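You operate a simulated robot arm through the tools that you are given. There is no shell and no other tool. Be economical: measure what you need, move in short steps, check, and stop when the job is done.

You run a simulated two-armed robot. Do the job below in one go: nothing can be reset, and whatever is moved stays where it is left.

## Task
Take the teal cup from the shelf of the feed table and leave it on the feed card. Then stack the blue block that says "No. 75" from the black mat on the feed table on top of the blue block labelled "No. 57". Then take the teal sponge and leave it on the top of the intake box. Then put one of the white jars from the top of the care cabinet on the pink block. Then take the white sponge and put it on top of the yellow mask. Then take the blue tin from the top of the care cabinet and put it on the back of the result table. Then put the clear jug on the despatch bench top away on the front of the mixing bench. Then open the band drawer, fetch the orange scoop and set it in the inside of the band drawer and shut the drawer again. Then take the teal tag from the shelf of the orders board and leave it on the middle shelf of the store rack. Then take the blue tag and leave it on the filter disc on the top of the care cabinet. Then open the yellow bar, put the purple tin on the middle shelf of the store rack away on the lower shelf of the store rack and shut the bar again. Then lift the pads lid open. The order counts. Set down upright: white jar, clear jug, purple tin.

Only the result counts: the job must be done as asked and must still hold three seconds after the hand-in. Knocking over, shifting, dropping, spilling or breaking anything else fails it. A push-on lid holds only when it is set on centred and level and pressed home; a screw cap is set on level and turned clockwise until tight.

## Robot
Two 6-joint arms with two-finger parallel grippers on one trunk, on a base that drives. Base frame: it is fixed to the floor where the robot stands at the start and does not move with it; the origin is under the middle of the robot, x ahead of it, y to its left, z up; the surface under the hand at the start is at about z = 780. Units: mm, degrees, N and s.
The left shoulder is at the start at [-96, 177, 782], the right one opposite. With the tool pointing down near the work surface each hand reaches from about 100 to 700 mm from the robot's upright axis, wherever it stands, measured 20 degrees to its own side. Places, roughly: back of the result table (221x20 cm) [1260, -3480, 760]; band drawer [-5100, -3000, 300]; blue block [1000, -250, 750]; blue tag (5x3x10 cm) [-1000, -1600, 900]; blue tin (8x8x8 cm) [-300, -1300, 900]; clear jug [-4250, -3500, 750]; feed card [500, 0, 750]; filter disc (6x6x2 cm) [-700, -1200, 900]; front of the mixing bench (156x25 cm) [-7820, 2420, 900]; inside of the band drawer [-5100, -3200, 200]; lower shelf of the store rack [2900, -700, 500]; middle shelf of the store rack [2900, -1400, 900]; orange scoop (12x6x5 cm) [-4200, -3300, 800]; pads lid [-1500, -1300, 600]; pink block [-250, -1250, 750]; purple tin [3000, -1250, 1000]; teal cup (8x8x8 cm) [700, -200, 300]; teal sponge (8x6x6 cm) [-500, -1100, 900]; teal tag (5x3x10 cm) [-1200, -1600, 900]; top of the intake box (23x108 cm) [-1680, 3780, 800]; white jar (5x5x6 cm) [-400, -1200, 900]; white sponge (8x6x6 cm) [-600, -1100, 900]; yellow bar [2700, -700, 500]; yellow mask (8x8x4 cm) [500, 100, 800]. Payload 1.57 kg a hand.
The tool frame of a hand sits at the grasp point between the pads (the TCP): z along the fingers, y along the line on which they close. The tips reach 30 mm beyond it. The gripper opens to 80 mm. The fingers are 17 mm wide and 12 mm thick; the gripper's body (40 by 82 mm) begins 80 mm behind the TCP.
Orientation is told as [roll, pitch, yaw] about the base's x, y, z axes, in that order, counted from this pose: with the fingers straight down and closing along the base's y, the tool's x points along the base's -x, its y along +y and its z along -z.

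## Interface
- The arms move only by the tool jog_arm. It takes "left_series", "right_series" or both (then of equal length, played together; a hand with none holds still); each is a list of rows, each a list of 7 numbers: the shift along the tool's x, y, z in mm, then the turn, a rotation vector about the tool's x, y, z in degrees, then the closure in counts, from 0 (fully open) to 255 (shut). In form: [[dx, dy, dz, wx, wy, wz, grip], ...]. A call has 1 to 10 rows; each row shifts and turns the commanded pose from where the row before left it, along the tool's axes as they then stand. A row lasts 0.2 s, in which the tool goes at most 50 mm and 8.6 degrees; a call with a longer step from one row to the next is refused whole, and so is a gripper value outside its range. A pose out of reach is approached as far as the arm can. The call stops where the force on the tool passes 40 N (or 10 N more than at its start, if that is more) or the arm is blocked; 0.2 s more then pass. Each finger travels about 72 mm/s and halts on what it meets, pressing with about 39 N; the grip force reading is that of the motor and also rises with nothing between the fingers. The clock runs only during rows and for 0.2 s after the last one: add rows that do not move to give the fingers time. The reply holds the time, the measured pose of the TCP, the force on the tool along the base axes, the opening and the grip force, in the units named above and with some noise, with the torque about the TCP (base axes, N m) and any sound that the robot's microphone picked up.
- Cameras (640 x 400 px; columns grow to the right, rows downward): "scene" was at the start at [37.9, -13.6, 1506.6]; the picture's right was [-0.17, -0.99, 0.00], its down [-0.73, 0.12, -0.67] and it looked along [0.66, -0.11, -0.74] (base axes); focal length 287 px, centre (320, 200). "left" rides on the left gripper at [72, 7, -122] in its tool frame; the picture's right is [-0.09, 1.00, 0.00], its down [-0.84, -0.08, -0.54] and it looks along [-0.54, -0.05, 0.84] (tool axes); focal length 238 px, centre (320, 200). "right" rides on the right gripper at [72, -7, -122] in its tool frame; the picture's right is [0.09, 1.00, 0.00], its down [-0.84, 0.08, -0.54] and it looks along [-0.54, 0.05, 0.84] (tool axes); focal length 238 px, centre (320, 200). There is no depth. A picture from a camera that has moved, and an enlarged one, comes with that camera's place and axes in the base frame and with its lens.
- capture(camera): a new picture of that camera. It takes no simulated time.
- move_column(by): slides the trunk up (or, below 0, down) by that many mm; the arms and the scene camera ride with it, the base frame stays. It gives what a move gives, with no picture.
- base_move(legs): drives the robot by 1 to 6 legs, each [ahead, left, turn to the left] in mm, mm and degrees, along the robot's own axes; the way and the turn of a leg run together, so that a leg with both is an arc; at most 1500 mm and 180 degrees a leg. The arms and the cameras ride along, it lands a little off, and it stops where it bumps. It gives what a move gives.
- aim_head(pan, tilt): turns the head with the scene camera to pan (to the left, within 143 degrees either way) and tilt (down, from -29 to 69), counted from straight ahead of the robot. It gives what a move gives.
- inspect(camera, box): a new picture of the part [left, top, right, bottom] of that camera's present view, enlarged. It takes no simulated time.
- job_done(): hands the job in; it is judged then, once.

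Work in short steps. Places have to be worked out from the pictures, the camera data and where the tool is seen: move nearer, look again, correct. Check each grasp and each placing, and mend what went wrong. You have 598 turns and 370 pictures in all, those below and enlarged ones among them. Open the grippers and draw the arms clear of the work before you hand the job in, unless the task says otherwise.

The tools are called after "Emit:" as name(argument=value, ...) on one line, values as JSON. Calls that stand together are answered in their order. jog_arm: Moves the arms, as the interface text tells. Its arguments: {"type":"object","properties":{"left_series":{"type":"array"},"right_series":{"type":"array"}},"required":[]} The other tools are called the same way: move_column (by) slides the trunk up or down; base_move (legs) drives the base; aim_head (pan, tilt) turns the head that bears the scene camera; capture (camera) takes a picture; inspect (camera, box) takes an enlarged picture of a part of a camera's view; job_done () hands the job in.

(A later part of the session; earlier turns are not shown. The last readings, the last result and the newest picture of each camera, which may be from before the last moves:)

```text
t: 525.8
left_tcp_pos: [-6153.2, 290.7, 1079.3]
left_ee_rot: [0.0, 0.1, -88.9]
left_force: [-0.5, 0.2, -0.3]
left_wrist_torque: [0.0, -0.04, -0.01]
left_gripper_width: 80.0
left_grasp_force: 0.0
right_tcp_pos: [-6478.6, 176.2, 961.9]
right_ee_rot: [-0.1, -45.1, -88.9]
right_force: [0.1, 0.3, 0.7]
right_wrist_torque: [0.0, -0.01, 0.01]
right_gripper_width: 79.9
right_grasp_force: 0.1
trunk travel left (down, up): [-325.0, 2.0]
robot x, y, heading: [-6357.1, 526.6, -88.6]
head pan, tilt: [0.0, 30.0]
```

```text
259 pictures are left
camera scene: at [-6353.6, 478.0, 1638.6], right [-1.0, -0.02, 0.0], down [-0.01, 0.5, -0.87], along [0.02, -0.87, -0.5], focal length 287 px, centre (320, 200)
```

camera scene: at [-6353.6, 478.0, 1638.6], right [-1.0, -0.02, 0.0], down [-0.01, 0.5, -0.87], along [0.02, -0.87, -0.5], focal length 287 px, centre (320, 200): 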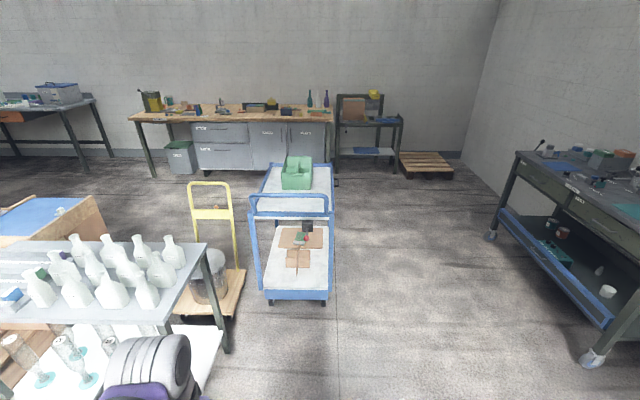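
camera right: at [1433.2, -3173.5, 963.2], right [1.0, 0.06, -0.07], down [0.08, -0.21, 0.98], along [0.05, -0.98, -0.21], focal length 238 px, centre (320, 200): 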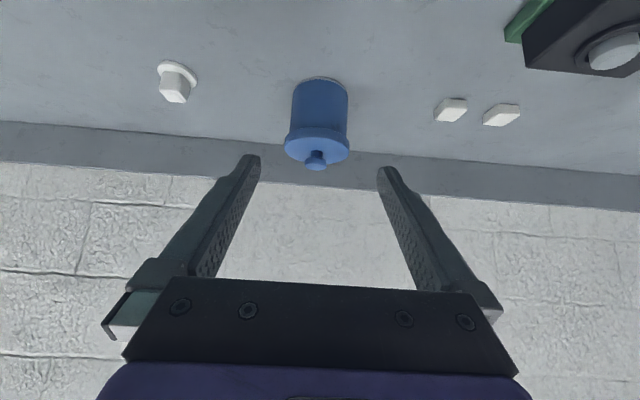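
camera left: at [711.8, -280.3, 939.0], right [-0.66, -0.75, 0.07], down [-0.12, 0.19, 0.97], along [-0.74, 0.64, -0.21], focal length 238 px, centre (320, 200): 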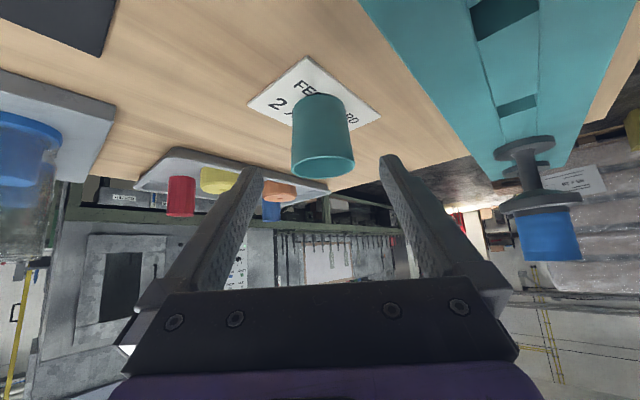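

I go down the west side of the blue cart, then east along the bench front.

Emit:
base_move(legs=[[0, -450, -1.3], [1500, 0, 0], [1330, 0, 0], [0, 1500, 0], [0, 900, 0]])

Emit:
aim_head(pan=10, tilt=40)

Emit:
capture(camera="scene")

```text
t: 564.4
left_tcp_pos: [-4221.5, -2545.3, 1079.8]
left_ee_rot: [0.1, 0.2, -90.0]
left_force: [0.0, -0.9, -0.4]
left_wrist_torque: [0.0, 0.01, -0.01]
left_gripper_width: 80.1
left_grasp_force: 0.1
right_tcp_pos: [-4548.0, -2652.0, 962.1]
right_ee_rot: [0.0, -45.3, -90.1]
right_force: [-1.1, 1.4, -0.4]
right_wrist_torque: [-0.01, -0.01, 0.0]
right_gripper_width: 80.1
right_grasp_force: 0.0
trunk travel left (down, up): [-325.0, 2.0]
robot x, y, heading: [-4417.0, -2306.0, -90.1]
head pan, tilt: [0.0, 30.0]
```

```text
t: 565.1
left_tcp_pos: [-4221.6, -2544.4, 1079.3]
left_ee_rot: [0.1, 0.1, -90.1]
left_force: [0.0, 0.2, 0.3]
left_wrist_torque: [-0.02, 0.03, 0.0]
left_gripper_width: 80.0
left_grasp_force: 0.1
right_tcp_pos: [-4547.6, -2652.2, 963.4]
right_ee_rot: [0.0, -45.2, -90.1]
right_force: [0.9, 0.2, 0.8]
right_wrist_torque: [0.0, 0.0, -0.01]
right_gripper_width: 79.9
right_grasp_force: 0.1
trunk travel left (down, up): [-325.0, 2.0]
robot x, y, heading: [-4415.9, -2308.9, -90.0]
head pan, tilt: [10.0, 40.0]
```

```text
258 pictures are left
camera scene: at [-4402.5, -2346.7, 1623.3], right [-0.99, -0.17, 0.0], down [-0.11, 0.63, -0.77], along [0.13, -0.76, -0.64], focal length 287 px, centre (320, 200)
```

scene: 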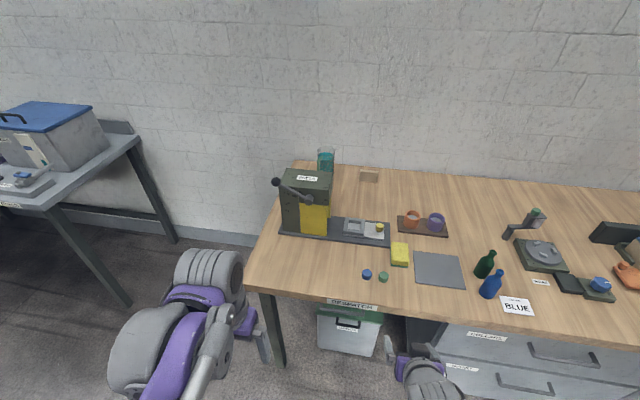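

Emit:
inspect(camera="scene", box=[260, 130, 460, 290])

Emit:
inspect(camera="scene", box=[440, 180, 640, 340])

```text
2.50 times, centred on (360, 210) of scene
camera zoom: at [-4402.5, -2346.7, 1623.3], right [-0.99, -0.17, 0.0], down [-0.11, 0.63, -0.77], along [0.13, -0.76, -0.64], focal length 717 px, centre (220, 175)
```

zoom: 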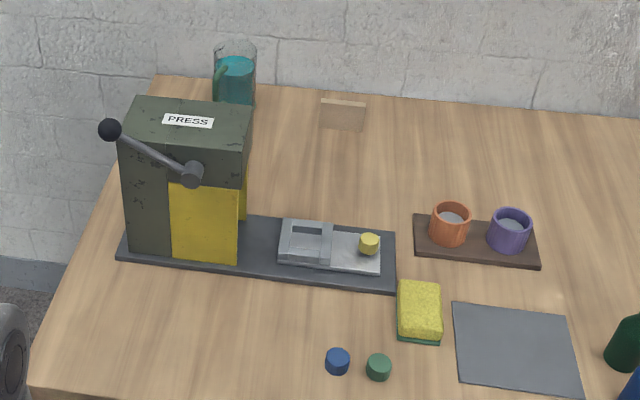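

```text
2.50 times, centred on (540, 260) of scene
camera zoom: at [-4402.5, -2346.7, 1623.3], right [-0.99, -0.17, 0.0], down [-0.11, 0.63, -0.77], along [0.13, -0.76, -0.64], focal length 717 px, centre (-230, 50)
```

zoom: 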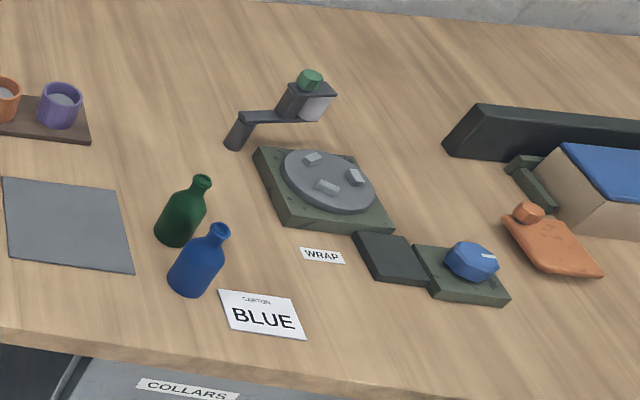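

The jug (with teal liquid) stands behind the press near (-4225,-3580). I'll approach from the bench's left end, facing west, using the left arm. Drive there.

Emit:
base_move(legs=[[0, 820, 0], [150, 0, 0], [0, 0, -90], [0, 900, 0]])

Emit:
aim_head(pan=10, tilt=40)

Emit:
capture(camera="scene")

```text
t: 585.2
left_tcp_pos: [-3853.8, -3548.8, 1079.8]
left_ee_rot: [-0.1, 0.1, 179.5]
left_force: [0.4, 0.8, 0.2]
left_wrist_torque: [0.04, 0.02, -0.03]
left_gripper_width: 79.9
left_grasp_force: 0.1
right_tcp_pos: [-3959.0, -3221.1, 962.1]
right_ee_rot: [0.0, -45.2, 179.5]
right_force: [-0.3, -0.3, 0.5]
right_wrist_torque: [-0.02, 0.02, -0.03]
right_gripper_width: 80.0
right_grasp_force: 0.0
trunk travel left (down, up): [-325.0, 2.0]
robot x, y, heading: [-3614.5, -3351.8, 179.4]
head pan, tilt: [10.0, 40.0]
```

```text
t: 585.8
left_tcp_pos: [-3853.5, -3548.3, 1079.2]
left_ee_rot: [-0.1, 0.2, 179.3]
left_force: [-0.3, 0.6, -1.2]
left_wrist_torque: [0.04, 0.01, 0.0]
left_gripper_width: 80.1
left_grasp_force: 0.1
right_tcp_pos: [-3957.9, -3218.8, 963.7]
right_ee_rot: [-0.2, -45.2, 179.6]
right_force: [-0.4, -0.9, 0.6]
right_wrist_torque: [0.02, 0.0, -0.01]
right_gripper_width: 80.0
right_grasp_force: 0.0
trunk travel left (down, up): [-325.0, 2.0]
robot x, y, heading: [-3613.0, -3355.2, 179.3]
head pan, tilt: [10.0, 40.0]
```

```text
255 pictures are left
camera scene: at [-3653.2, -3368.9, 1623.2], right [-0.16, 0.99, 0.0], down [0.63, 0.11, -0.77], along [-0.76, -0.13, -0.64], focal length 287 px, centre (320, 200)
```

scene: 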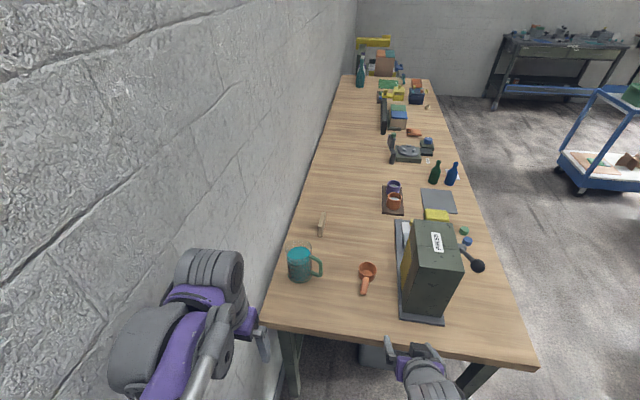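

Emit:
inspect(camera="scene", box=[250, 200, 450, 340])

Emit:
capture(camera="left")

Emit:
capture(camera="right")

```text
2.86 times, centred on (350, 270) of scene
camera zoom: at [-3653.2, -3368.9, 1623.2], right [-0.16, 0.99, 0.0], down [0.63, 0.11, -0.77], along [-0.76, -0.13, -0.64], focal length 819 px, centre (234, 0)
```

zoom: 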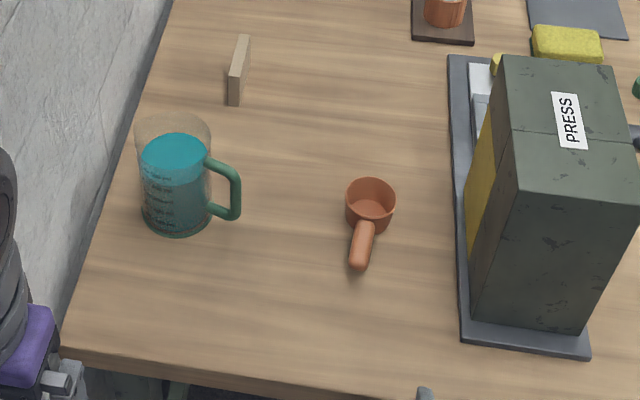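

```text
253 pictures are left
camera left: at [-3781.3, -3555.2, 1200.7], right [-0.1, -0.99, 0.0], down [-0.84, 0.09, 0.54], along [-0.54, 0.06, -0.84], focal length 238 px, centre (320, 200)
```

left: 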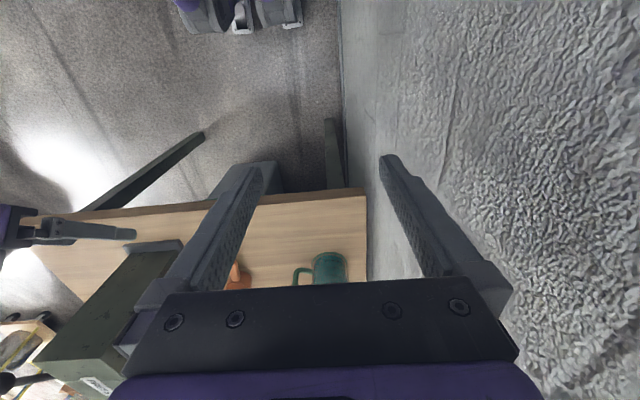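

```text
252 pictures are left
camera right: at [-3821.7, -3214.0, 998.8], right [0.05, -1.0, -0.07], down [-0.21, -0.08, 0.98], along [-0.98, -0.04, -0.21], focal length 238 px, centre (320, 200)
```

right: 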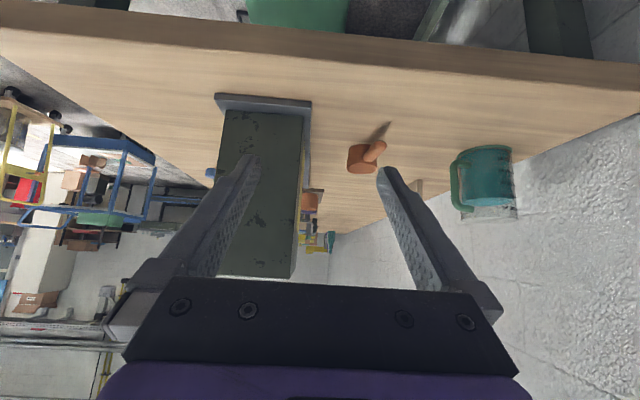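

The jug (Ø≈85, handle toward +y) is too wide for the body; I'll pinch its near rim wall from above with one finger inside. First I bring the left hand closer to measure.

Emit:
jog_arm(left_series=[[-30, -15, 0, 0, 0, 0, 0], [-40, -15, 0, 0, 0, 0, 0], [-40, 0, 0, 0, 0, 0, 0], [-40, 0, 0, 0, 0, 0, 0], [0, 0, 0, 0, 0, 0, 0]])

Emit:
capture(camera="left")

```text
t: 587.0
left_tcp_pos: [-4002.6, -3515.2, 1078.9]
left_ee_rot: [0.1, 0.2, 179.4]
left_force: [0.4, -0.1, 0.5]
left_wrist_torque: [0.0, 0.0, -0.01]
left_gripper_width: 80.0
left_grasp_force: 0.1
right_tcp_pos: [-3958.5, -3220.4, 963.4]
right_ee_rot: [0.0, -45.2, 179.4]
right_force: [-0.6, -0.4, -0.3]
right_wrist_torque: [-0.06, -0.01, 0.02]
right_gripper_width: 80.0
right_grasp_force: 0.1
trunk travel left (down, up): [-325.0, 2.0]
robot x, y, heading: [-3615.7, -3351.5, 179.5]
head pan, tilt: [10.0, 40.0]
```

```text
251 pictures are left
camera left: at [-3930.2, -3523.1, 1200.0], right [-0.1, -0.99, 0.0], down [-0.84, 0.09, 0.54], along [-0.54, 0.06, -0.84], focal length 238 px, centre (320, 200)
```

left: 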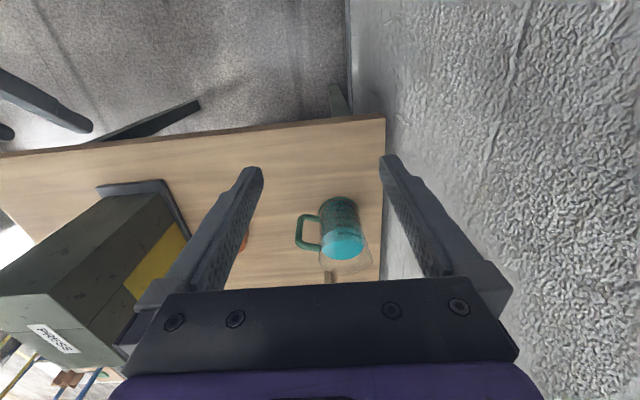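

Emit:
inspect(camera="left", box=[220, 160, 420, 290])

```text
3.08 times, centred on (320, 225) of left
camera zoom: at [-3930.2, -3523.1, 1200.0], right [-0.1, -0.99, 0.0], down [-0.84, 0.09, 0.54], along [-0.54, 0.06, -0.84], focal length 733 px, centre (320, 123)
```

zoom: 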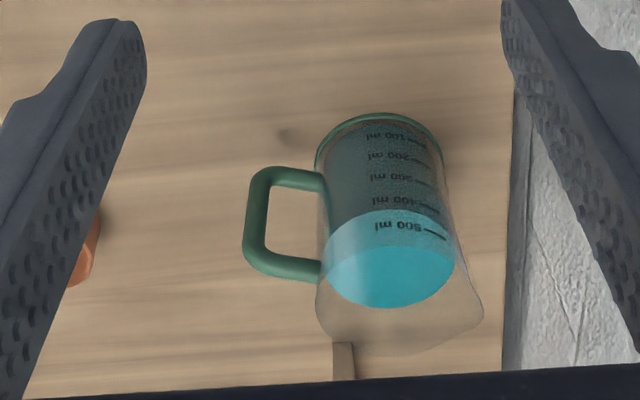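

Measured: jug axis ≈(-4229,-3537), rim z≈920, Ø≈86, bench z≈797. I rotate the left hand 90° so that it closes along x.

Emit:
jog_arm(left_series=[[0, 0, 0, 0, 0, -8.5, 96], [0, 0, 0, 0, 0, -8.5, 96], [0, 0, 0, 0, 0, -8.5, 96], [0, 0, 0, 0, 0, -8.5, 96], [0, 0, 0, 0, 0, -8.5, 96], [0, 0, 0, 0, 0, -8.5, 96], [0, 0, 0, 0, 0, -8.5, 96], [0, 0, 0, 0, 0, -8.5, 96], [0, 0, 0, 0, 0, -8.5, 96], [0, 0, 0, 0, 0, -8.5, 96]])

Emit:
capture(camera="left")

```text
t: 589.2
left_tcp_pos: [-4002.8, -3515.8, 1078.3]
left_ee_rot: [0.1, -0.1, -95.4]
left_force: [0.0, -0.1, 0.1]
left_wrist_torque: [-0.01, 0.02, 0.01]
left_gripper_width: 50.0
left_grasp_force: 0.1
right_tcp_pos: [-3959.1, -3219.4, 963.0]
right_ee_rot: [-0.1, -45.2, 179.4]
right_force: [-0.8, -0.2, -0.3]
right_wrist_torque: [-0.03, 0.0, -0.01]
right_gripper_width: 79.8
right_grasp_force: 0.0
trunk travel left (down, up): [-325.0, 2.0]
robot x, y, heading: [-3614.1, -3354.4, 179.4]
head pan, tilt: [10.0, 40.0]
```

```text
249 pictures are left
camera left: at [-3989.2, -3445.1, 1200.2], right [0.98, -0.19, 0.0], down [-0.16, -0.83, 0.54], along [-0.1, -0.53, -0.84], focal length 238 px, centre (320, 200)
```

left: 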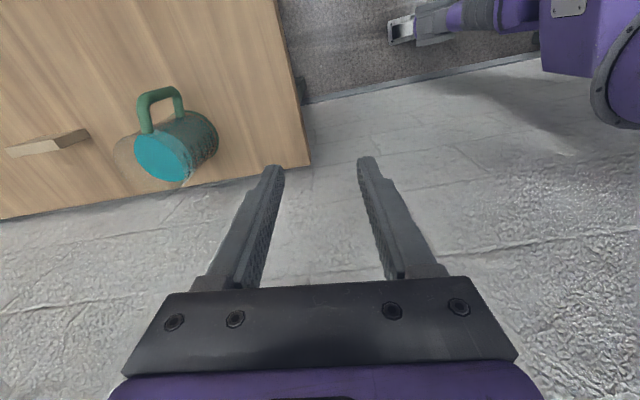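

Emit:
jog_arm(left_series=[[0, 0, 0, 0, 0, -5.4, 96], [-5, -46, 15, 0, 0, 0, 96], [-5, -46, 15, 0, 0, 0, 96], [-5, -46, 15, 0, 0, 0, 96], [-5, -45, 15, 0, 0, 0, 96], [0, 0, 0, 0, 0, 0, 96]])

Emit:
capture(camera="left")

Emit:
inspect(camera="scene", box=[230, 180, 410, 310])

```text
t: 590.6
left_tcp_pos: [-4185.1, -3534.8, 1019.1]
left_ee_rot: [0.1, 0.0, -90.2]
left_force: [0.3, 0.8, 1.4]
left_wrist_torque: [-0.01, 0.01, 0.01]
left_gripper_width: 50.0
left_grasp_force: 0.1
right_tcp_pos: [-3957.9, -3220.4, 962.6]
right_ee_rot: [-0.1, -45.1, 179.3]
right_force: [0.6, 0.7, -0.4]
right_wrist_torque: [-0.01, 0.01, -0.01]
right_gripper_width: 79.9
right_grasp_force: 0.0
trunk travel left (down, up): [-325.0, 2.0]
robot x, y, heading: [-3613.7, -3348.3, 179.4]
head pan, tilt: [10.0, 40.0]
```

```text
248 pictures are left
camera left: at [-4178.4, -3463.3, 1139.2], right [1.0, -0.1, 0.0], down [-0.08, -0.84, 0.54], along [-0.05, -0.54, -0.84], focal length 238 px, centre (320, 200)
```

left: 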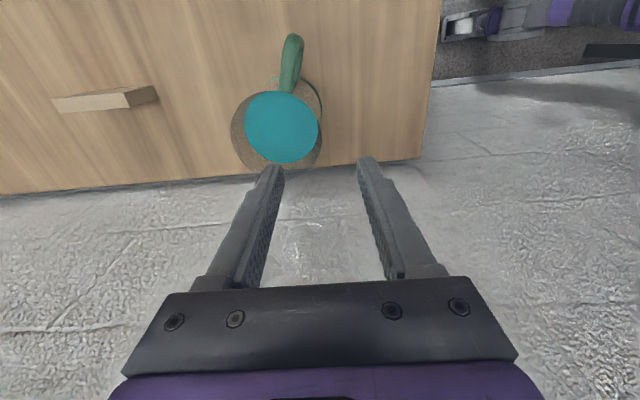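

```text
3.08 times, centred on (320, 245) of scene
camera zoom: at [-3651.9, -3368.7, 1623.2], right [-0.16, 0.99, 0.0], down [0.63, 0.11, -0.77], along [-0.76, -0.13, -0.64], focal length 882 px, centre (320, 62)
```

zoom: 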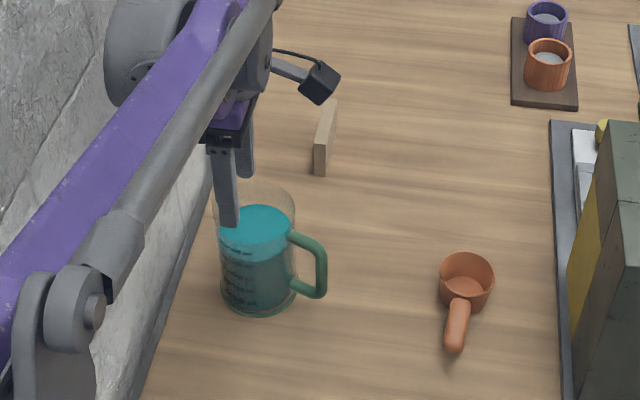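

Emit:
jog_arm(left_series=[[6, 1, 30, 0, 0, 0, 96], [0, 0, 30, 0, 0, 0, 96], [0, 0, 0, 0, 0, 0, 96]])

Emit:
capture(camera="left")

Emit:
inspect(camera="scene", box=[250, 210, 350, 290])

```text
t: 591.4
left_tcp_pos: [-4184.9, -3529.6, 958.4]
left_ee_rot: [0.1, 0.1, -90.2]
left_force: [-0.6, 0.7, 1.3]
left_wrist_torque: [-0.01, -0.04, 0.0]
left_gripper_width: 49.9
left_grasp_force: 0.1
right_tcp_pos: [-3957.9, -3221.0, 962.5]
right_ee_rot: [0.1, -45.2, 179.4]
right_force: [-0.4, 0.4, -0.9]
right_wrist_torque: [-0.02, 0.04, -0.01]
right_gripper_width: 79.9
right_grasp_force: 0.1
trunk travel left (down, up): [-325.0, 2.0]
robot x, y, heading: [-3614.1, -3351.3, 179.4]
head pan, tilt: [10.0, 40.0]
```

```text
246 pictures are left
camera left: at [-4177.0, -3457.3, 1079.4], right [1.0, -0.1, 0.0], down [-0.08, -0.84, 0.54], along [-0.05, -0.54, -0.84], focal length 238 px, centre (320, 200)
```

left: 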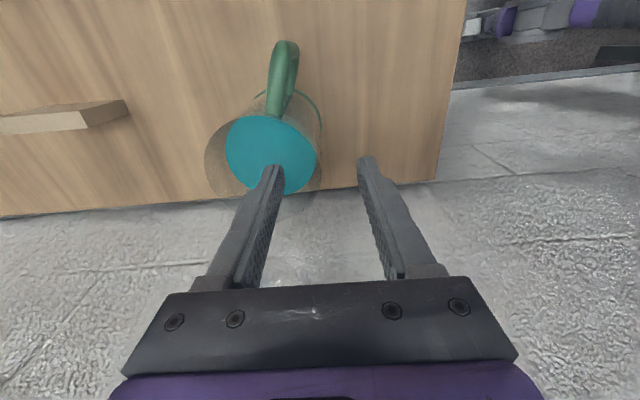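

```text
5.00 times, centred on (300, 250) of scene
camera zoom: at [-3653.1, -3368.8, 1623.3], right [-0.16, 0.99, 0.0], down [0.63, 0.11, -0.77], along [-0.76, -0.13, -0.64], focal length 1434 px, centre (420, -50)
```

zoom: 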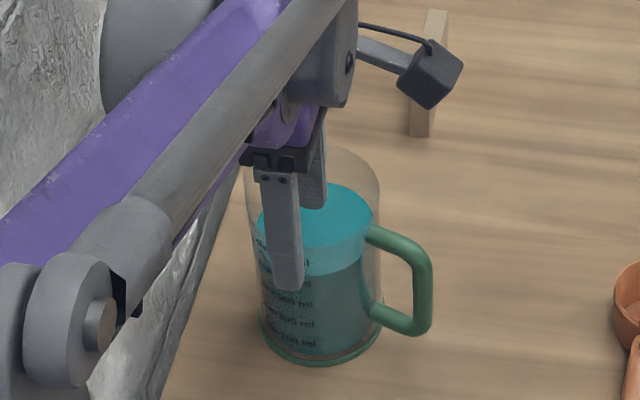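

Fingers straddle the near rim wall. Descend 50 mm and pinch.

Emit:
jog_arm(left_series=[[-2, 1, 25, 0, 0, 0, 96], [0, 0, 15, 0, 0, 0, 96], [0, 0, 10, 0, 0, 0, 96], [0, 0, 0, 0, 0, 0, 96]])

Emit:
capture(camera="left")

Emit:
inspect(camera="scene", box=[250, 210, 350, 290])

```text
t: 592.4
left_tcp_pos: [-4183.1, -3530.5, 909.1]
left_ee_rot: [0.1, 0.0, -90.2]
left_force: [0.2, 1.1, -0.1]
left_wrist_torque: [0.01, 0.02, 0.04]
left_gripper_width: 50.0
left_grasp_force: 0.1
right_tcp_pos: [-3958.2, -3220.9, 962.8]
right_ee_rot: [0.0, -45.2, 179.4]
right_force: [-0.1, 0.1, 1.3]
right_wrist_torque: [-0.01, -0.03, 0.01]
right_gripper_width: 79.8
right_grasp_force: 0.0
trunk travel left (down, up): [-325.0, 2.0]
robot x, y, heading: [-3609.4, -3350.8, 179.5]
head pan, tilt: [10.0, 40.0]
```

```text
244 pictures are left
camera left: at [-4176.4, -3459.8, 1030.0], right [1.0, -0.1, 0.0], down [-0.08, -0.84, 0.54], along [-0.05, -0.54, -0.84], focal length 238 px, centre (320, 200)
```

left: 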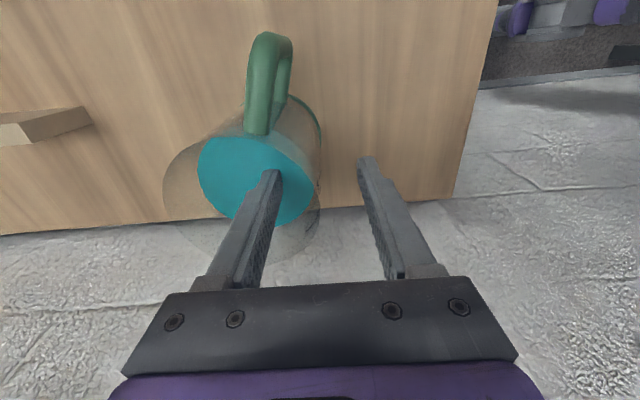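

```text
5.00 times, centred on (300, 250) of scene
camera zoom: at [-3653.2, -3368.8, 1623.2], right [-0.16, 0.99, 0.0], down [0.63, 0.11, -0.77], along [-0.76, -0.13, -0.64], focal length 1434 px, centre (420, -50)
```

zoom: 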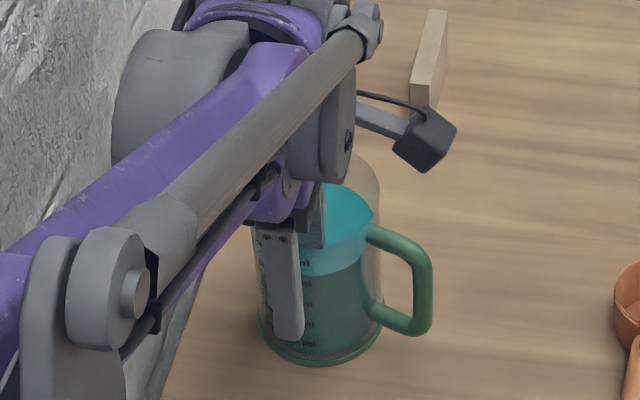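

Inner finger is inside, outer outside. I lower 6 mm more and pinch.

Emit:
jog_arm(left_series=[[0, 0, 6, 0, 0, 0, 96], [0, 0, 0, 0, 0, 0, 150], [0, 0, 0, 0, 0, 0, 200], [0, 0, 0, 0, 0, 0, 255], [0, 0, 0, 0, 0, 0, 255], [0, 0, 0, 0, 0, 0, 255]])

Emit:
capture(camera="left")

```text
t: 593.8
left_tcp_pos: [-4183.9, -3530.6, 903.7]
left_ee_rot: [0.1, 0.0, -90.2]
left_force: [-0.4, 2.3, 0.7]
left_wrist_torque: [0.08, 0.34, -0.11]
left_gripper_width: 2.7
left_grasp_force: 24.3
right_tcp_pos: [-3959.8, -3220.2, 962.9]
right_ee_rot: [0.1, -45.2, 179.4]
right_force: [0.6, 0.3, 0.3]
right_wrist_torque: [0.02, 0.02, 0.0]
right_gripper_width: 79.9
right_grasp_force: 0.0
trunk travel left (down, up): [-325.0, 2.0]
robot x, y, heading: [-3613.6, -3353.8, 179.4]
head pan, tilt: [10.0, 40.0]
```

```text
242 pictures are left
camera left: at [-4176.4, -3459.5, 1024.2], right [1.0, -0.1, 0.0], down [-0.08, -0.84, 0.54], along [-0.05, -0.54, -0.84], focal length 238 px, centre (320, 200)
```

left: 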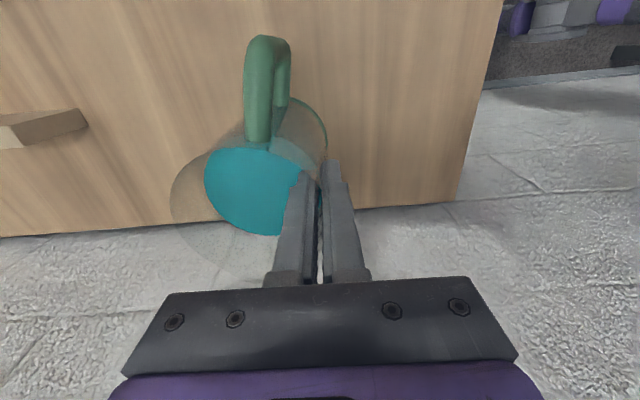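

Width 2.7 mm with the wall between. I hold, then lift a little to test.

Emit:
jog_arm(left_series=[[0, 0, 0, 0, 0, 0, 255], [0, 0, 0, 0, 0, 0, 255], [0, 0, -4, 0, 0, 0, 255], [0, 0, -4, 0, 0, 0, 255], [0, 0, 0, 0, 0, 0, 255]])

Emit:
capture(camera="left")

Emit:
inspect(camera="scene", box=[250, 210, 350, 290])

```text
t: 595.0
left_tcp_pos: [-4184.1, -3531.7, 910.2]
left_ee_rot: [0.1, 0.0, -90.1]
left_force: [-0.7, 0.7, -5.2]
left_wrist_torque: [-0.05, -0.12, 0.01]
left_gripper_width: 2.6
left_grasp_force: 23.7
right_tcp_pos: [-3959.2, -3220.2, 962.5]
right_ee_rot: [-0.1, -45.2, 179.5]
right_force: [-0.7, 0.3, -0.1]
right_wrist_torque: [-0.02, 0.0, -0.02]
right_gripper_width: 79.9
right_grasp_force: 0.1
trunk travel left (down, up): [-325.0, 2.0]
robot x, y, heading: [-3612.0, -3353.7, 179.3]
head pan, tilt: [10.0, 40.0]
```

```text
241 pictures are left
camera left: at [-4177.0, -3459.8, 1031.7], right [1.0, -0.1, 0.0], down [-0.08, -0.84, 0.54], along [-0.05, -0.54, -0.84], focal length 238 px, centre (320, 200)
```

left: 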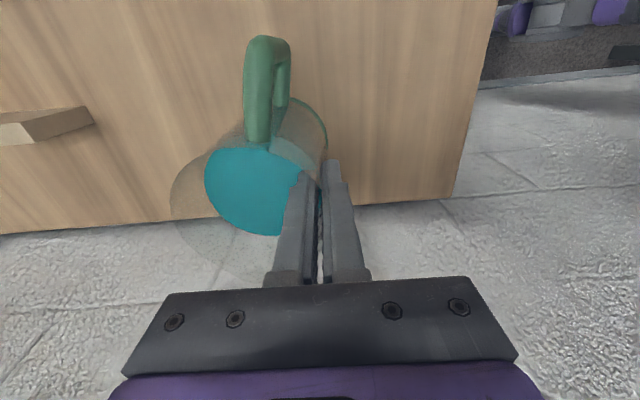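

```text
5.00 times, centred on (300, 250) of scene
camera zoom: at [-3653.8, -3369.1, 1623.2], right [-0.16, 0.99, 0.0], down [0.63, 0.11, -0.77], along [-0.76, -0.13, -0.64], focal length 1434 px, centre (420, -50)
```

zoom: 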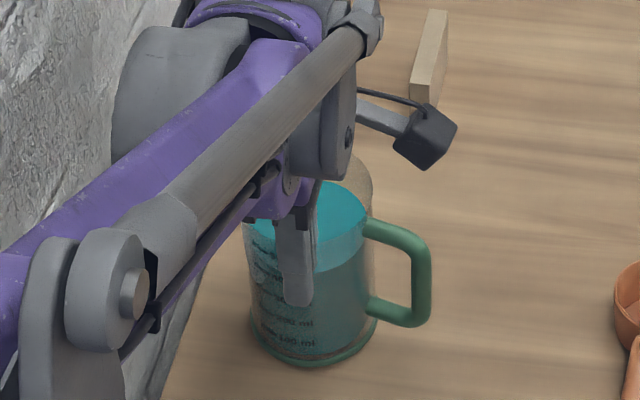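

The jug is lifted (about 0.55 kg). I lift further and check it hangs steady.

Emit:
jog_arm(left_series=[[0, 0, -15, 0, 0, 0, 255], [0, 0, -20, 0, 0, 0, 255], [0, 0, -25, 0, 0, 0, 255], [0, 0, -25, 0, 0, 0, 255], [0, 0, -25, 0, 0, 0, 255], [0, 0, -20, 0, 0, 0, 255], [0, 0, -10, 0, 0, 0, 255], [0, 0, 0, 0, 0, 0, 255]])

Emit:
capture(camera="left")

Emit:
inspect(camera="scene", box=[250, 170, 350, 250])

```text
t: 596.8
left_tcp_pos: [-4184.1, -3531.6, 1050.3]
left_ee_rot: [0.2, 0.0, -90.2]
left_force: [0.3, -0.4, -5.5]
left_wrist_torque: [-0.02, -0.15, -0.01]
left_gripper_width: 2.6
left_grasp_force: 23.6
right_tcp_pos: [-3958.4, -3220.5, 961.9]
right_ee_rot: [0.0, -45.1, 179.5]
right_force: [0.1, -1.3, -0.2]
right_wrist_torque: [0.0, 0.0, -0.01]
right_gripper_width: 80.0
right_grasp_force: 0.2
trunk travel left (down, up): [-325.0, 2.0]
robot x, y, heading: [-3615.4, -3352.3, 179.5]
head pan, tilt: [10.0, 40.0]
```

```text
239 pictures are left
camera left: at [-4177.4, -3459.9, 1171.7], right [1.0, -0.1, 0.0], down [-0.08, -0.84, 0.54], along [-0.05, -0.54, -0.84], focal length 238 px, centre (320, 200)
```

left: 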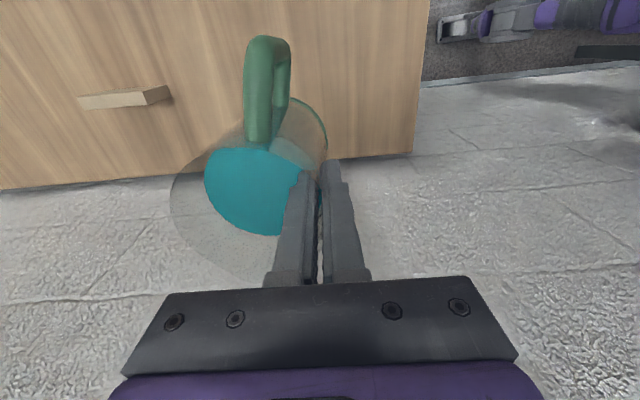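

```text
5.00 times, centred on (300, 210) of scene
camera zoom: at [-3653.8, -3369.0, 1623.2], right [-0.16, 0.99, 0.0], down [0.63, 0.11, -0.77], along [-0.76, -0.13, -0.64], focal length 1434 px, centre (420, 150)
```

zoom: 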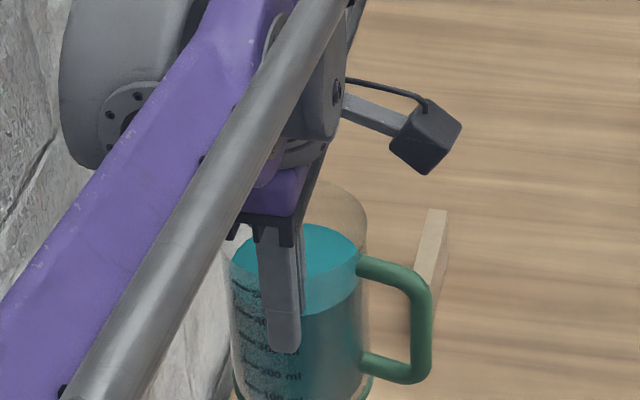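

Steady. I retract the jug toward the robot and drive back out: north, west, then north past the cart.

Emit:
jog_arm(left_series=[[5, 40, 0, 0, 0, 0, 255], [5, 40, 0, 0, 0, 0, 255], [5, 40, 0, 0, 0, 0, 255], [5, 40, 0, 0, 0, 0, 255], [5, 40, 0, 0, 0, 0, 255], [0, 0, 0, 0, 0, 0, 255]])

Emit:
base_move(legs=[[0, -1000, 0.5], [1500, 0, 0], [1500, 0, 0], [200, 0, 0]])

Emit:
capture(camera="left")

```text
t: 598.2
left_tcp_pos: [-3984.8, -3506.8, 1051.5]
left_ee_rot: [0.1, 0.1, -90.2]
left_force: [-0.9, -0.6, -4.2]
left_wrist_torque: [-0.02, -0.17, -0.01]
left_gripper_width: 2.7
left_grasp_force: 24.3
right_tcp_pos: [-3959.1, -3219.9, 962.5]
right_ee_rot: [-0.2, -45.2, 179.4]
right_force: [0.2, -0.1, 0.1]
right_wrist_torque: [0.01, -0.04, -0.01]
right_gripper_width: 80.1
right_grasp_force: 0.0
trunk travel left (down, up): [-325.0, 2.0]
robot x, y, heading: [-3611.5, -3353.1, 179.4]
head pan, tilt: [10.0, 40.0]
```

```text
t: 622.6
left_tcp_pos: [-7178.0, -2515.3, 1050.3]
left_ee_rot: [0.2, 0.0, -89.6]
left_force: [-0.4, -0.8, -5.5]
left_wrist_torque: [0.0, -0.15, 0.0]
left_gripper_width: 2.6
left_grasp_force: 24.1
right_tcp_pos: [-7153.7, -2228.2, 961.5]
right_ee_rot: [0.0, -45.2, -180.1]
right_force: [0.7, -0.1, -0.4]
right_wrist_torque: [0.0, -0.05, -0.03]
right_gripper_width: 80.0
right_grasp_force: 0.0
trunk travel left (down, up): [-325.0, 2.0]
robot x, y, heading: [-6807.6, -2358.7, -180.0]
head pan, tilt: [10.0, 40.0]
```

```text
237 pictures are left
camera left: at [-7170.9, -2443.8, 1171.1], right [1.0, -0.09, 0.0], down [-0.07, -0.84, 0.54], along [-0.04, -0.54, -0.84], focal length 238 px, centre (320, 200)
```

left: 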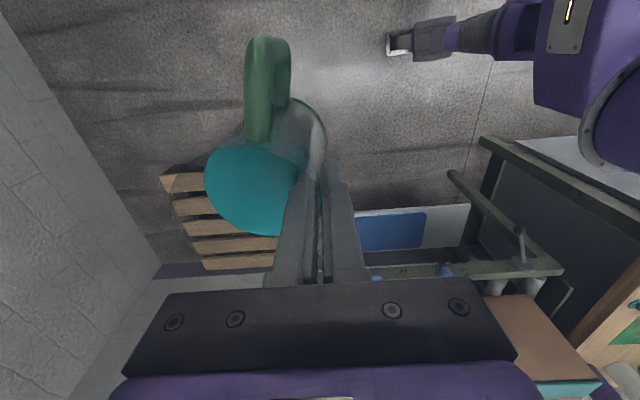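

Emit:
base_move(legs=[[90, 0, 0], [0, -1500, 0], [0, -1350, 0]])

Emit:
aim_head(pan=-50, tilt=20)

Emit:
capture(camera="scene")

```text
t: 648.1
left_tcp_pos: [-7249.8, 332.9, 1050.1]
left_ee_rot: [0.1, 0.0, -90.9]
left_force: [0.4, 0.2, -5.3]
left_wrist_torque: [-0.04, -0.14, 0.01]
left_gripper_width: 2.3
left_grasp_force: 23.7
right_tcp_pos: [-7220.3, 620.3, 962.7]
right_ee_rot: [-0.1, -45.3, 179.0]
right_force: [0.2, -1.0, 0.5]
right_wrist_torque: [-0.01, 0.03, 0.04]
right_gripper_width: 80.1
right_grasp_force: 0.1
trunk travel left (down, up): [-325.0, 2.0]
robot x, y, heading: [-6876.7, 478.8, 178.8]
head pan, tilt: [10.0, 40.0]
```

```text
t: 649.4
left_tcp_pos: [-7248.6, 333.5, 1050.2]
left_ee_rot: [0.2, 0.0, -90.8]
left_force: [-0.4, -0.2, -4.8]
left_wrist_torque: [-0.05, -0.15, 0.01]
left_gripper_width: 2.3
left_grasp_force: 23.9
right_tcp_pos: [-7219.9, 619.0, 961.8]
right_ee_rot: [-0.1, -45.2, 178.9]
right_force: [0.0, -0.6, 0.5]
right_wrist_torque: [-0.02, 0.02, 0.01]
right_gripper_width: 80.0
right_grasp_force: 0.0
trunk travel left (down, up): [-325.0, 2.0]
robot x, y, heading: [-6877.1, 483.6, 179.2]
head pan, tilt: [-50.0, 20.0]
```

```text
236 pictures are left
camera scene: at [-6891.3, 553.3, 1654.6], right [0.78, 0.63, 0.0], down [0.22, -0.27, -0.94], along [-0.59, 0.73, -0.34], focal length 287 px, centre (320, 200)
```

scene: 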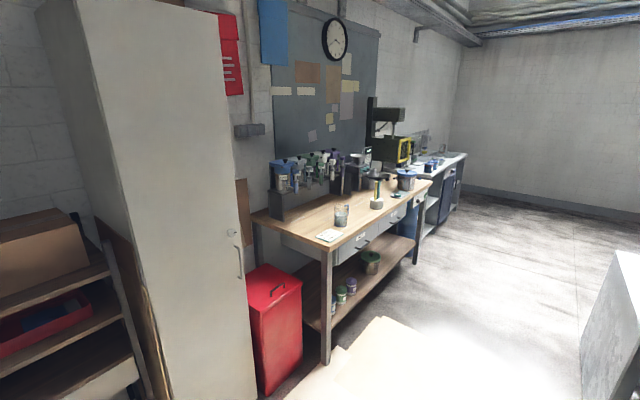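

The mixing bench's front edge is at x≈-7680, y 1490–3290. I move alongside it facing west.

Emit:
base_move(legs=[[0, -1500, 0.8], [0, -200, 0], [150, 0, 0]])

Emit:
aim_head(pan=0, tilt=35)

Emit:
capture(camera="scene")

```text
t: 665.7
left_tcp_pos: [-7380.4, 2028.4, 1050.1]
left_ee_rot: [0.1, 0.0, -89.6]
left_force: [1.4, -0.2, -4.8]
left_wrist_torque: [-0.04, -0.15, -0.01]
left_gripper_width: 2.9
left_grasp_force: 24.1
right_tcp_pos: [-7356.2, 2315.4, 962.2]
right_ee_rot: [-0.1, -45.2, -180.0]
right_force: [0.8, 0.0, 0.3]
right_wrist_torque: [-0.02, 0.03, 0.0]
right_gripper_width: 79.9
right_grasp_force: 0.0
trunk travel left (down, up): [-325.0, 2.0]
robot x, y, heading: [-7011.2, 2183.4, -180.1]
head pan, tilt: [-50.0, 20.0]
```

```text
t: 666.9
left_tcp_pos: [-7381.0, 2028.1, 1051.1]
left_ee_rot: [0.2, 0.0, -89.5]
left_force: [-0.4, -0.5, -5.1]
left_wrist_torque: [-0.05, -0.16, 0.0]
left_gripper_width: 2.8
left_grasp_force: 23.7
right_tcp_pos: [-7357.4, 2315.1, 962.8]
right_ee_rot: [-0.1, -45.2, -180.0]
right_force: [1.2, -0.2, 0.0]
right_wrist_torque: [-0.03, -0.05, 0.0]
right_gripper_width: 79.8
right_grasp_force: 0.1
trunk travel left (down, up): [-325.0, 2.0]
robot x, y, heading: [-7010.9, 2185.3, -179.9]
head pan, tilt: [0.0, 35.0]
```

```text
235 pictures are left
camera scene: at [-7055.5, 2184.4, 1630.8], right [0.0, 1.0, 0.0], down [0.57, 0.0, -0.82], along [-0.82, 0.0, -0.57], focal length 287 px, centre (320, 200)
```

scene: 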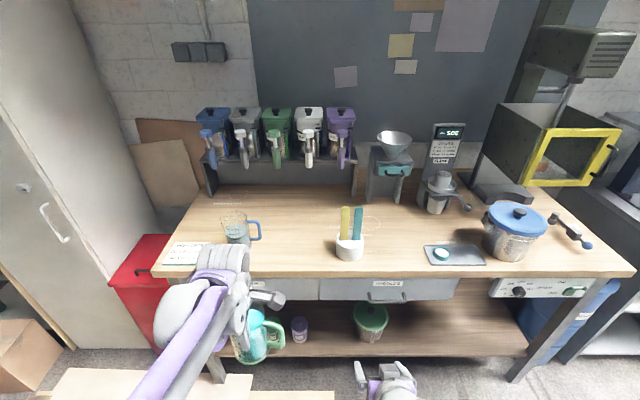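

Free spot on the front strip: around (-7780, 2095), between the standing jug and the stick holder. I shift the jug +y, drive 200 mm ahead and look.

Emit:
jog_arm(left_series=[[23, 0, 0, 0, 0, 0, 255], [23, 0, 0, 0, 0, 0, 255], [23, 0, 0, 0, 0, 0, 255], [0, 0, 0, 0, 0, 0, 255]])

Emit:
base_move(legs=[[190, 0, 0]])

Emit:
capture(camera="scene")

Emit:
capture(camera="left")

```text
t: 667.9
left_tcp_pos: [-7380.3, 2096.5, 1048.8]
left_ee_rot: [0.0, 0.0, -89.5]
left_force: [0.2, 0.0, -4.7]
left_wrist_torque: [-0.01, -0.14, 0.01]
left_gripper_width: 2.6
left_grasp_force: 24.2
right_tcp_pos: [-7357.3, 2315.7, 963.4]
right_ee_rot: [-0.2, -45.1, -180.0]
right_force: [0.8, 0.3, -0.2]
right_wrist_torque: [-0.02, 0.03, 0.01]
right_gripper_width: 80.0
right_grasp_force: 0.0
trunk travel left (down, up): [-325.0, 2.0]
robot x, y, heading: [-7009.0, 2182.5, -180.2]
head pan, tilt: [0.0, 35.0]
```

```text
t: 669.4
left_tcp_pos: [-7570.1, 2096.5, 1049.6]
left_ee_rot: [0.3, 0.0, -89.6]
left_force: [-0.6, 0.6, -5.2]
left_wrist_torque: [-0.04, -0.15, -0.02]
left_gripper_width: 2.6
left_grasp_force: 23.8
right_tcp_pos: [-7545.1, 2314.9, 962.7]
right_ee_rot: [-0.1, -45.2, -180.0]
right_force: [-0.2, -0.9, 0.2]
right_wrist_torque: [0.02, 0.01, -0.01]
right_gripper_width: 79.8
right_grasp_force: 0.0
trunk travel left (down, up): [-325.0, 2.0]
robot x, y, heading: [-7200.3, 2184.0, 180.0]
head pan, tilt: [0.0, 35.0]
```

```text
234 pictures are left
camera scene: at [-7243.8, 2184.4, 1630.5], right [0.0, 1.0, 0.0], down [0.57, 0.0, -0.82], along [-0.82, 0.0, -0.57], focal length 287 px, centre (320, 200)
```

scene: 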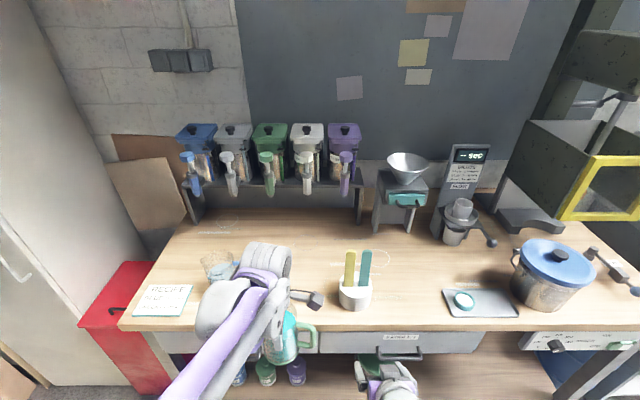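

```text
233 pictures are left
camera left: at [-7563.2, 2169.4, 1170.4], right [1.0, -0.09, 0.0], down [-0.07, -0.84, 0.54], along [-0.04, -0.54, -0.84], focal length 238 px, centre (320, 200)
```

left: 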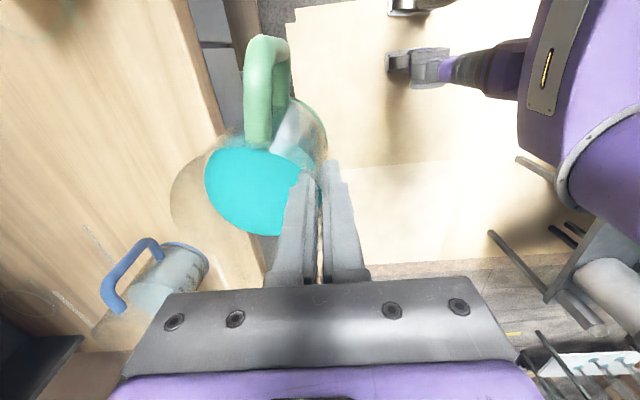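

Emit:
jog_arm(left_series=[[0, -33, 0, 0, 0, 0, 255], [0, -33, 0, 0, 0, 0, 255], [0, -33, 0, 0, 0, 0, 255], [0, -33, 0, 0, 0, 0, 255], [0, -33, 0, 0, 0, 0, 255], [0, 0, 15, 0, 0, 0, 255], [0, 0, 10, 0, 0, 0, 255], [0, 0, 0, 0, 0, 0, 255]])

Emit:
capture(camera="left")

Emit:
inspect(camera="scene", box=[190, 210, 390, 350])

```text
t: 671.2
left_tcp_pos: [-7734.4, 2097.2, 1024.3]
left_ee_rot: [0.2, 0.0, -89.7]
left_force: [-0.2, 1.0, -4.8]
left_wrist_torque: [-0.03, -0.19, -0.03]
left_gripper_width: 2.5
left_grasp_force: 24.0
right_tcp_pos: [-7547.4, 2315.4, 962.6]
right_ee_rot: [-0.1, -45.3, -180.0]
right_force: [-0.1, 0.4, 0.6]
right_wrist_torque: [0.01, -0.01, -0.01]
right_gripper_width: 79.9
right_grasp_force: 0.1
trunk travel left (down, up): [-325.0, 2.0]
robot x, y, heading: [-7202.0, 2180.8, 179.9]
head pan, tilt: [0.0, 35.0]
```

```text
232 pictures are left
camera left: at [-7729.1, 2168.5, 1145.0], right [1.0, -0.09, 0.0], down [-0.07, -0.84, 0.54], along [-0.04, -0.54, -0.84], focal length 238 px, centre (320, 200)
```

left: 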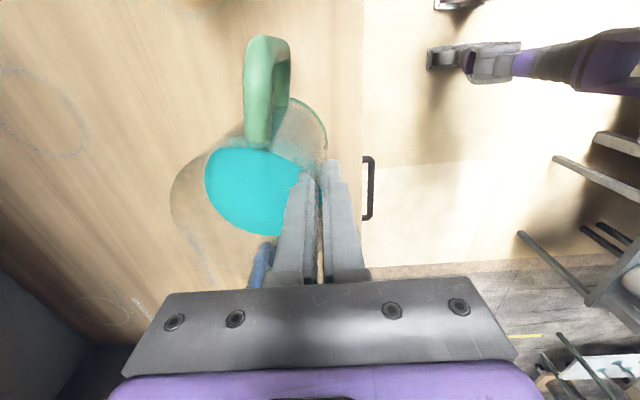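

```text
2.86 times, centred on (290, 280) of scene
camera zoom: at [-7244.9, 2184.4, 1630.8], right [0.0, 1.0, 0.0], down [0.57, 0.0, -0.82], along [-0.82, 0.0, -0.57], focal length 819 px, centre (406, -29)
```

zoom: 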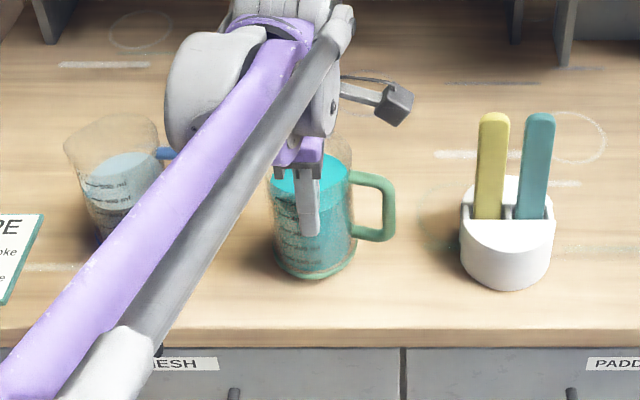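

Well placed between neighbours. Lower in small steps.

Emit:
jog_arm(left_series=[[0, 0, 4, 0, 0, 0, 255], [0, 0, 4, 0, 0, 0, 255], [0, 0, 0, 0, 0, 0, 255]])

Emit:
jog_arm(left_series=[[0, 0, 3, 0, 0, 0, 255], [0, 0, 0, 0, 0, 0, 255]])

Emit:
jog_arm(left_series=[[0, 0, 3, 0, 0, 0, 255], [0, 0, 0, 0, 0, 0, 255]])

```text
t: 672.0
left_tcp_pos: [-7734.1, 2097.3, 1016.7]
left_ee_rot: [0.2, 0.0, -89.6]
left_force: [0.9, 0.1, -4.4]
left_wrist_torque: [-0.04, -0.15, -0.03]
left_gripper_width: 2.9
left_grasp_force: 23.7
right_tcp_pos: [-7545.5, 2315.4, 963.2]
right_ee_rot: [-0.1, -45.1, -180.0]
right_force: [0.6, 0.2, 0.2]
right_wrist_torque: [0.03, 0.03, -0.03]
right_gripper_width: 79.9
right_grasp_force: 0.2
trunk travel left (down, up): [-325.0, 2.0]
robot x, y, heading: [-7200.0, 2186.3, 180.1]
head pan, tilt: [0.0, 35.0]
```

```text
t: 672.6
left_tcp_pos: [-7734.5, 2096.6, 1013.5]
left_ee_rot: [0.2, 0.0, -89.8]
left_force: [0.4, -0.1, -4.9]
left_wrist_torque: [0.01, -0.15, -0.01]
left_gripper_width: 2.3
left_grasp_force: 24.6
right_tcp_pos: [-7546.6, 2314.9, 962.3]
right_ee_rot: [0.0, -45.2, -180.0]
right_force: [-0.2, -0.2, 0.5]
right_wrist_torque: [-0.03, 0.02, 0.02]
right_gripper_width: 79.8
right_grasp_force: 0.0
trunk travel left (down, up): [-325.0, 2.0]
robot x, y, heading: [-7200.3, 2184.6, 180.2]
head pan, tilt: [0.0, 35.0]
```

```text
t: 673.2
left_tcp_pos: [-7734.5, 2097.3, 1010.9]
left_ee_rot: [0.2, 0.0, -89.7]
left_force: [0.2, 0.5, -4.2]
left_wrist_torque: [-0.03, -0.18, 0.03]
left_gripper_width: 2.5
left_grasp_force: 23.8
right_tcp_pos: [-7546.5, 2316.3, 963.8]
right_ee_rot: [-0.1, -45.2, -179.9]
right_force: [-0.3, -0.6, 0.1]
right_wrist_torque: [0.0, -0.02, 0.01]
right_gripper_width: 79.7
right_grasp_force: 0.2
trunk travel left (down, up): [-325.0, 2.0]
robot x, y, heading: [-7199.2, 2186.4, 180.0]
head pan, tilt: [0.0, 35.0]
```

Emit:
jog_arm(left_series=[[0, 0, 3, 0, 0, 0, 255], [0, 0, 0, 0, 0, 0, 255]])

Emit:
jog_arm(left_series=[[0, 0, 3, 0, 0, 0, 255], [0, 0, 0, 0, 0, 0, 255]])

Emit:
jog_arm(left_series=[[0, 0, 3, 0, 0, 0, 255], [0, 0, 0, 0, 0, 0, 255]])

Emit:
capture(camera="left")

```text
t: 673.8
left_tcp_pos: [-7734.3, 2097.1, 1008.1]
left_ee_rot: [0.2, 0.0, -89.7]
left_force: [0.8, -0.4, -3.9]
left_wrist_torque: [-0.02, -0.18, -0.02]
left_gripper_width: 2.6
left_grasp_force: 24.0
right_tcp_pos: [-7546.8, 2314.1, 962.6]
right_ee_rot: [0.0, -45.2, -180.0]
right_force: [0.7, 0.3, -0.1]
right_wrist_torque: [0.0, 0.02, -0.02]
right_gripper_width: 80.1
right_grasp_force: 0.0
trunk travel left (down, up): [-325.0, 2.0]
robot x, y, heading: [-7200.3, 2188.1, 179.7]
head pan, tilt: [0.0, 35.0]
```

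```text
t: 674.4
left_tcp_pos: [-7734.9, 2097.3, 1003.5]
left_ee_rot: [0.1, 0.0, -89.7]
left_force: [0.8, 0.3, -4.6]
left_wrist_torque: [-0.06, -0.16, -0.01]
left_gripper_width: 2.5
left_grasp_force: 24.0
right_tcp_pos: [-7544.9, 2315.1, 962.9]
right_ee_rot: [-0.1, -45.2, -180.1]
right_force: [0.4, 0.5, 0.3]
right_wrist_torque: [0.01, 0.03, 0.01]
right_gripper_width: 80.1
right_grasp_force: 0.0
trunk travel left (down, up): [-325.0, 2.0]
robot x, y, heading: [-7202.6, 2185.3, 179.9]
head pan, tilt: [0.0, 35.0]
```

```text
t: 675.0
left_tcp_pos: [-7734.7, 2097.0, 1002.7]
left_ee_rot: [0.0, 0.1, -89.6]
left_force: [-1.5, -0.8, 20.9]
left_wrist_torque: [0.04, 0.59, 0.0]
left_gripper_width: 2.6
left_grasp_force: 23.7
right_tcp_pos: [-7544.5, 2315.8, 963.3]
right_ee_rot: [0.0, -45.2, 179.9]
right_force: [0.6, 0.2, -0.2]
right_wrist_torque: [0.01, 0.0, -0.02]
right_gripper_width: 80.0
right_grasp_force: 0.1
trunk travel left (down, up): [-325.0, 2.0]
robot x, y, heading: [-7197.6, 2185.7, 179.9]
head pan, tilt: [0.0, 35.0]
```

```text
230 pictures are left
camera left: at [-7728.0, 2168.6, 1123.7], right [1.0, -0.09, 0.0], down [-0.07, -0.84, 0.54], along [-0.05, -0.54, -0.84], focal length 238 px, centre (320, 200)
```

left: 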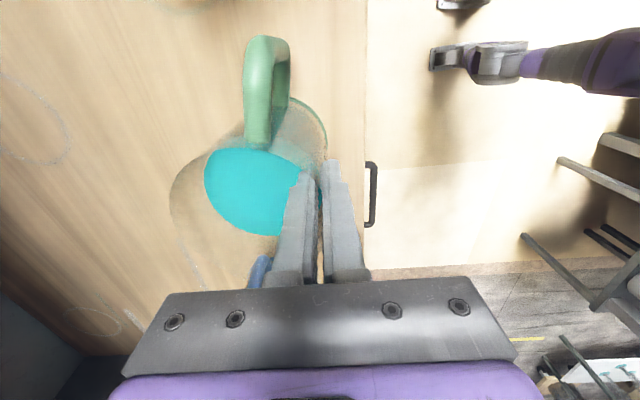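

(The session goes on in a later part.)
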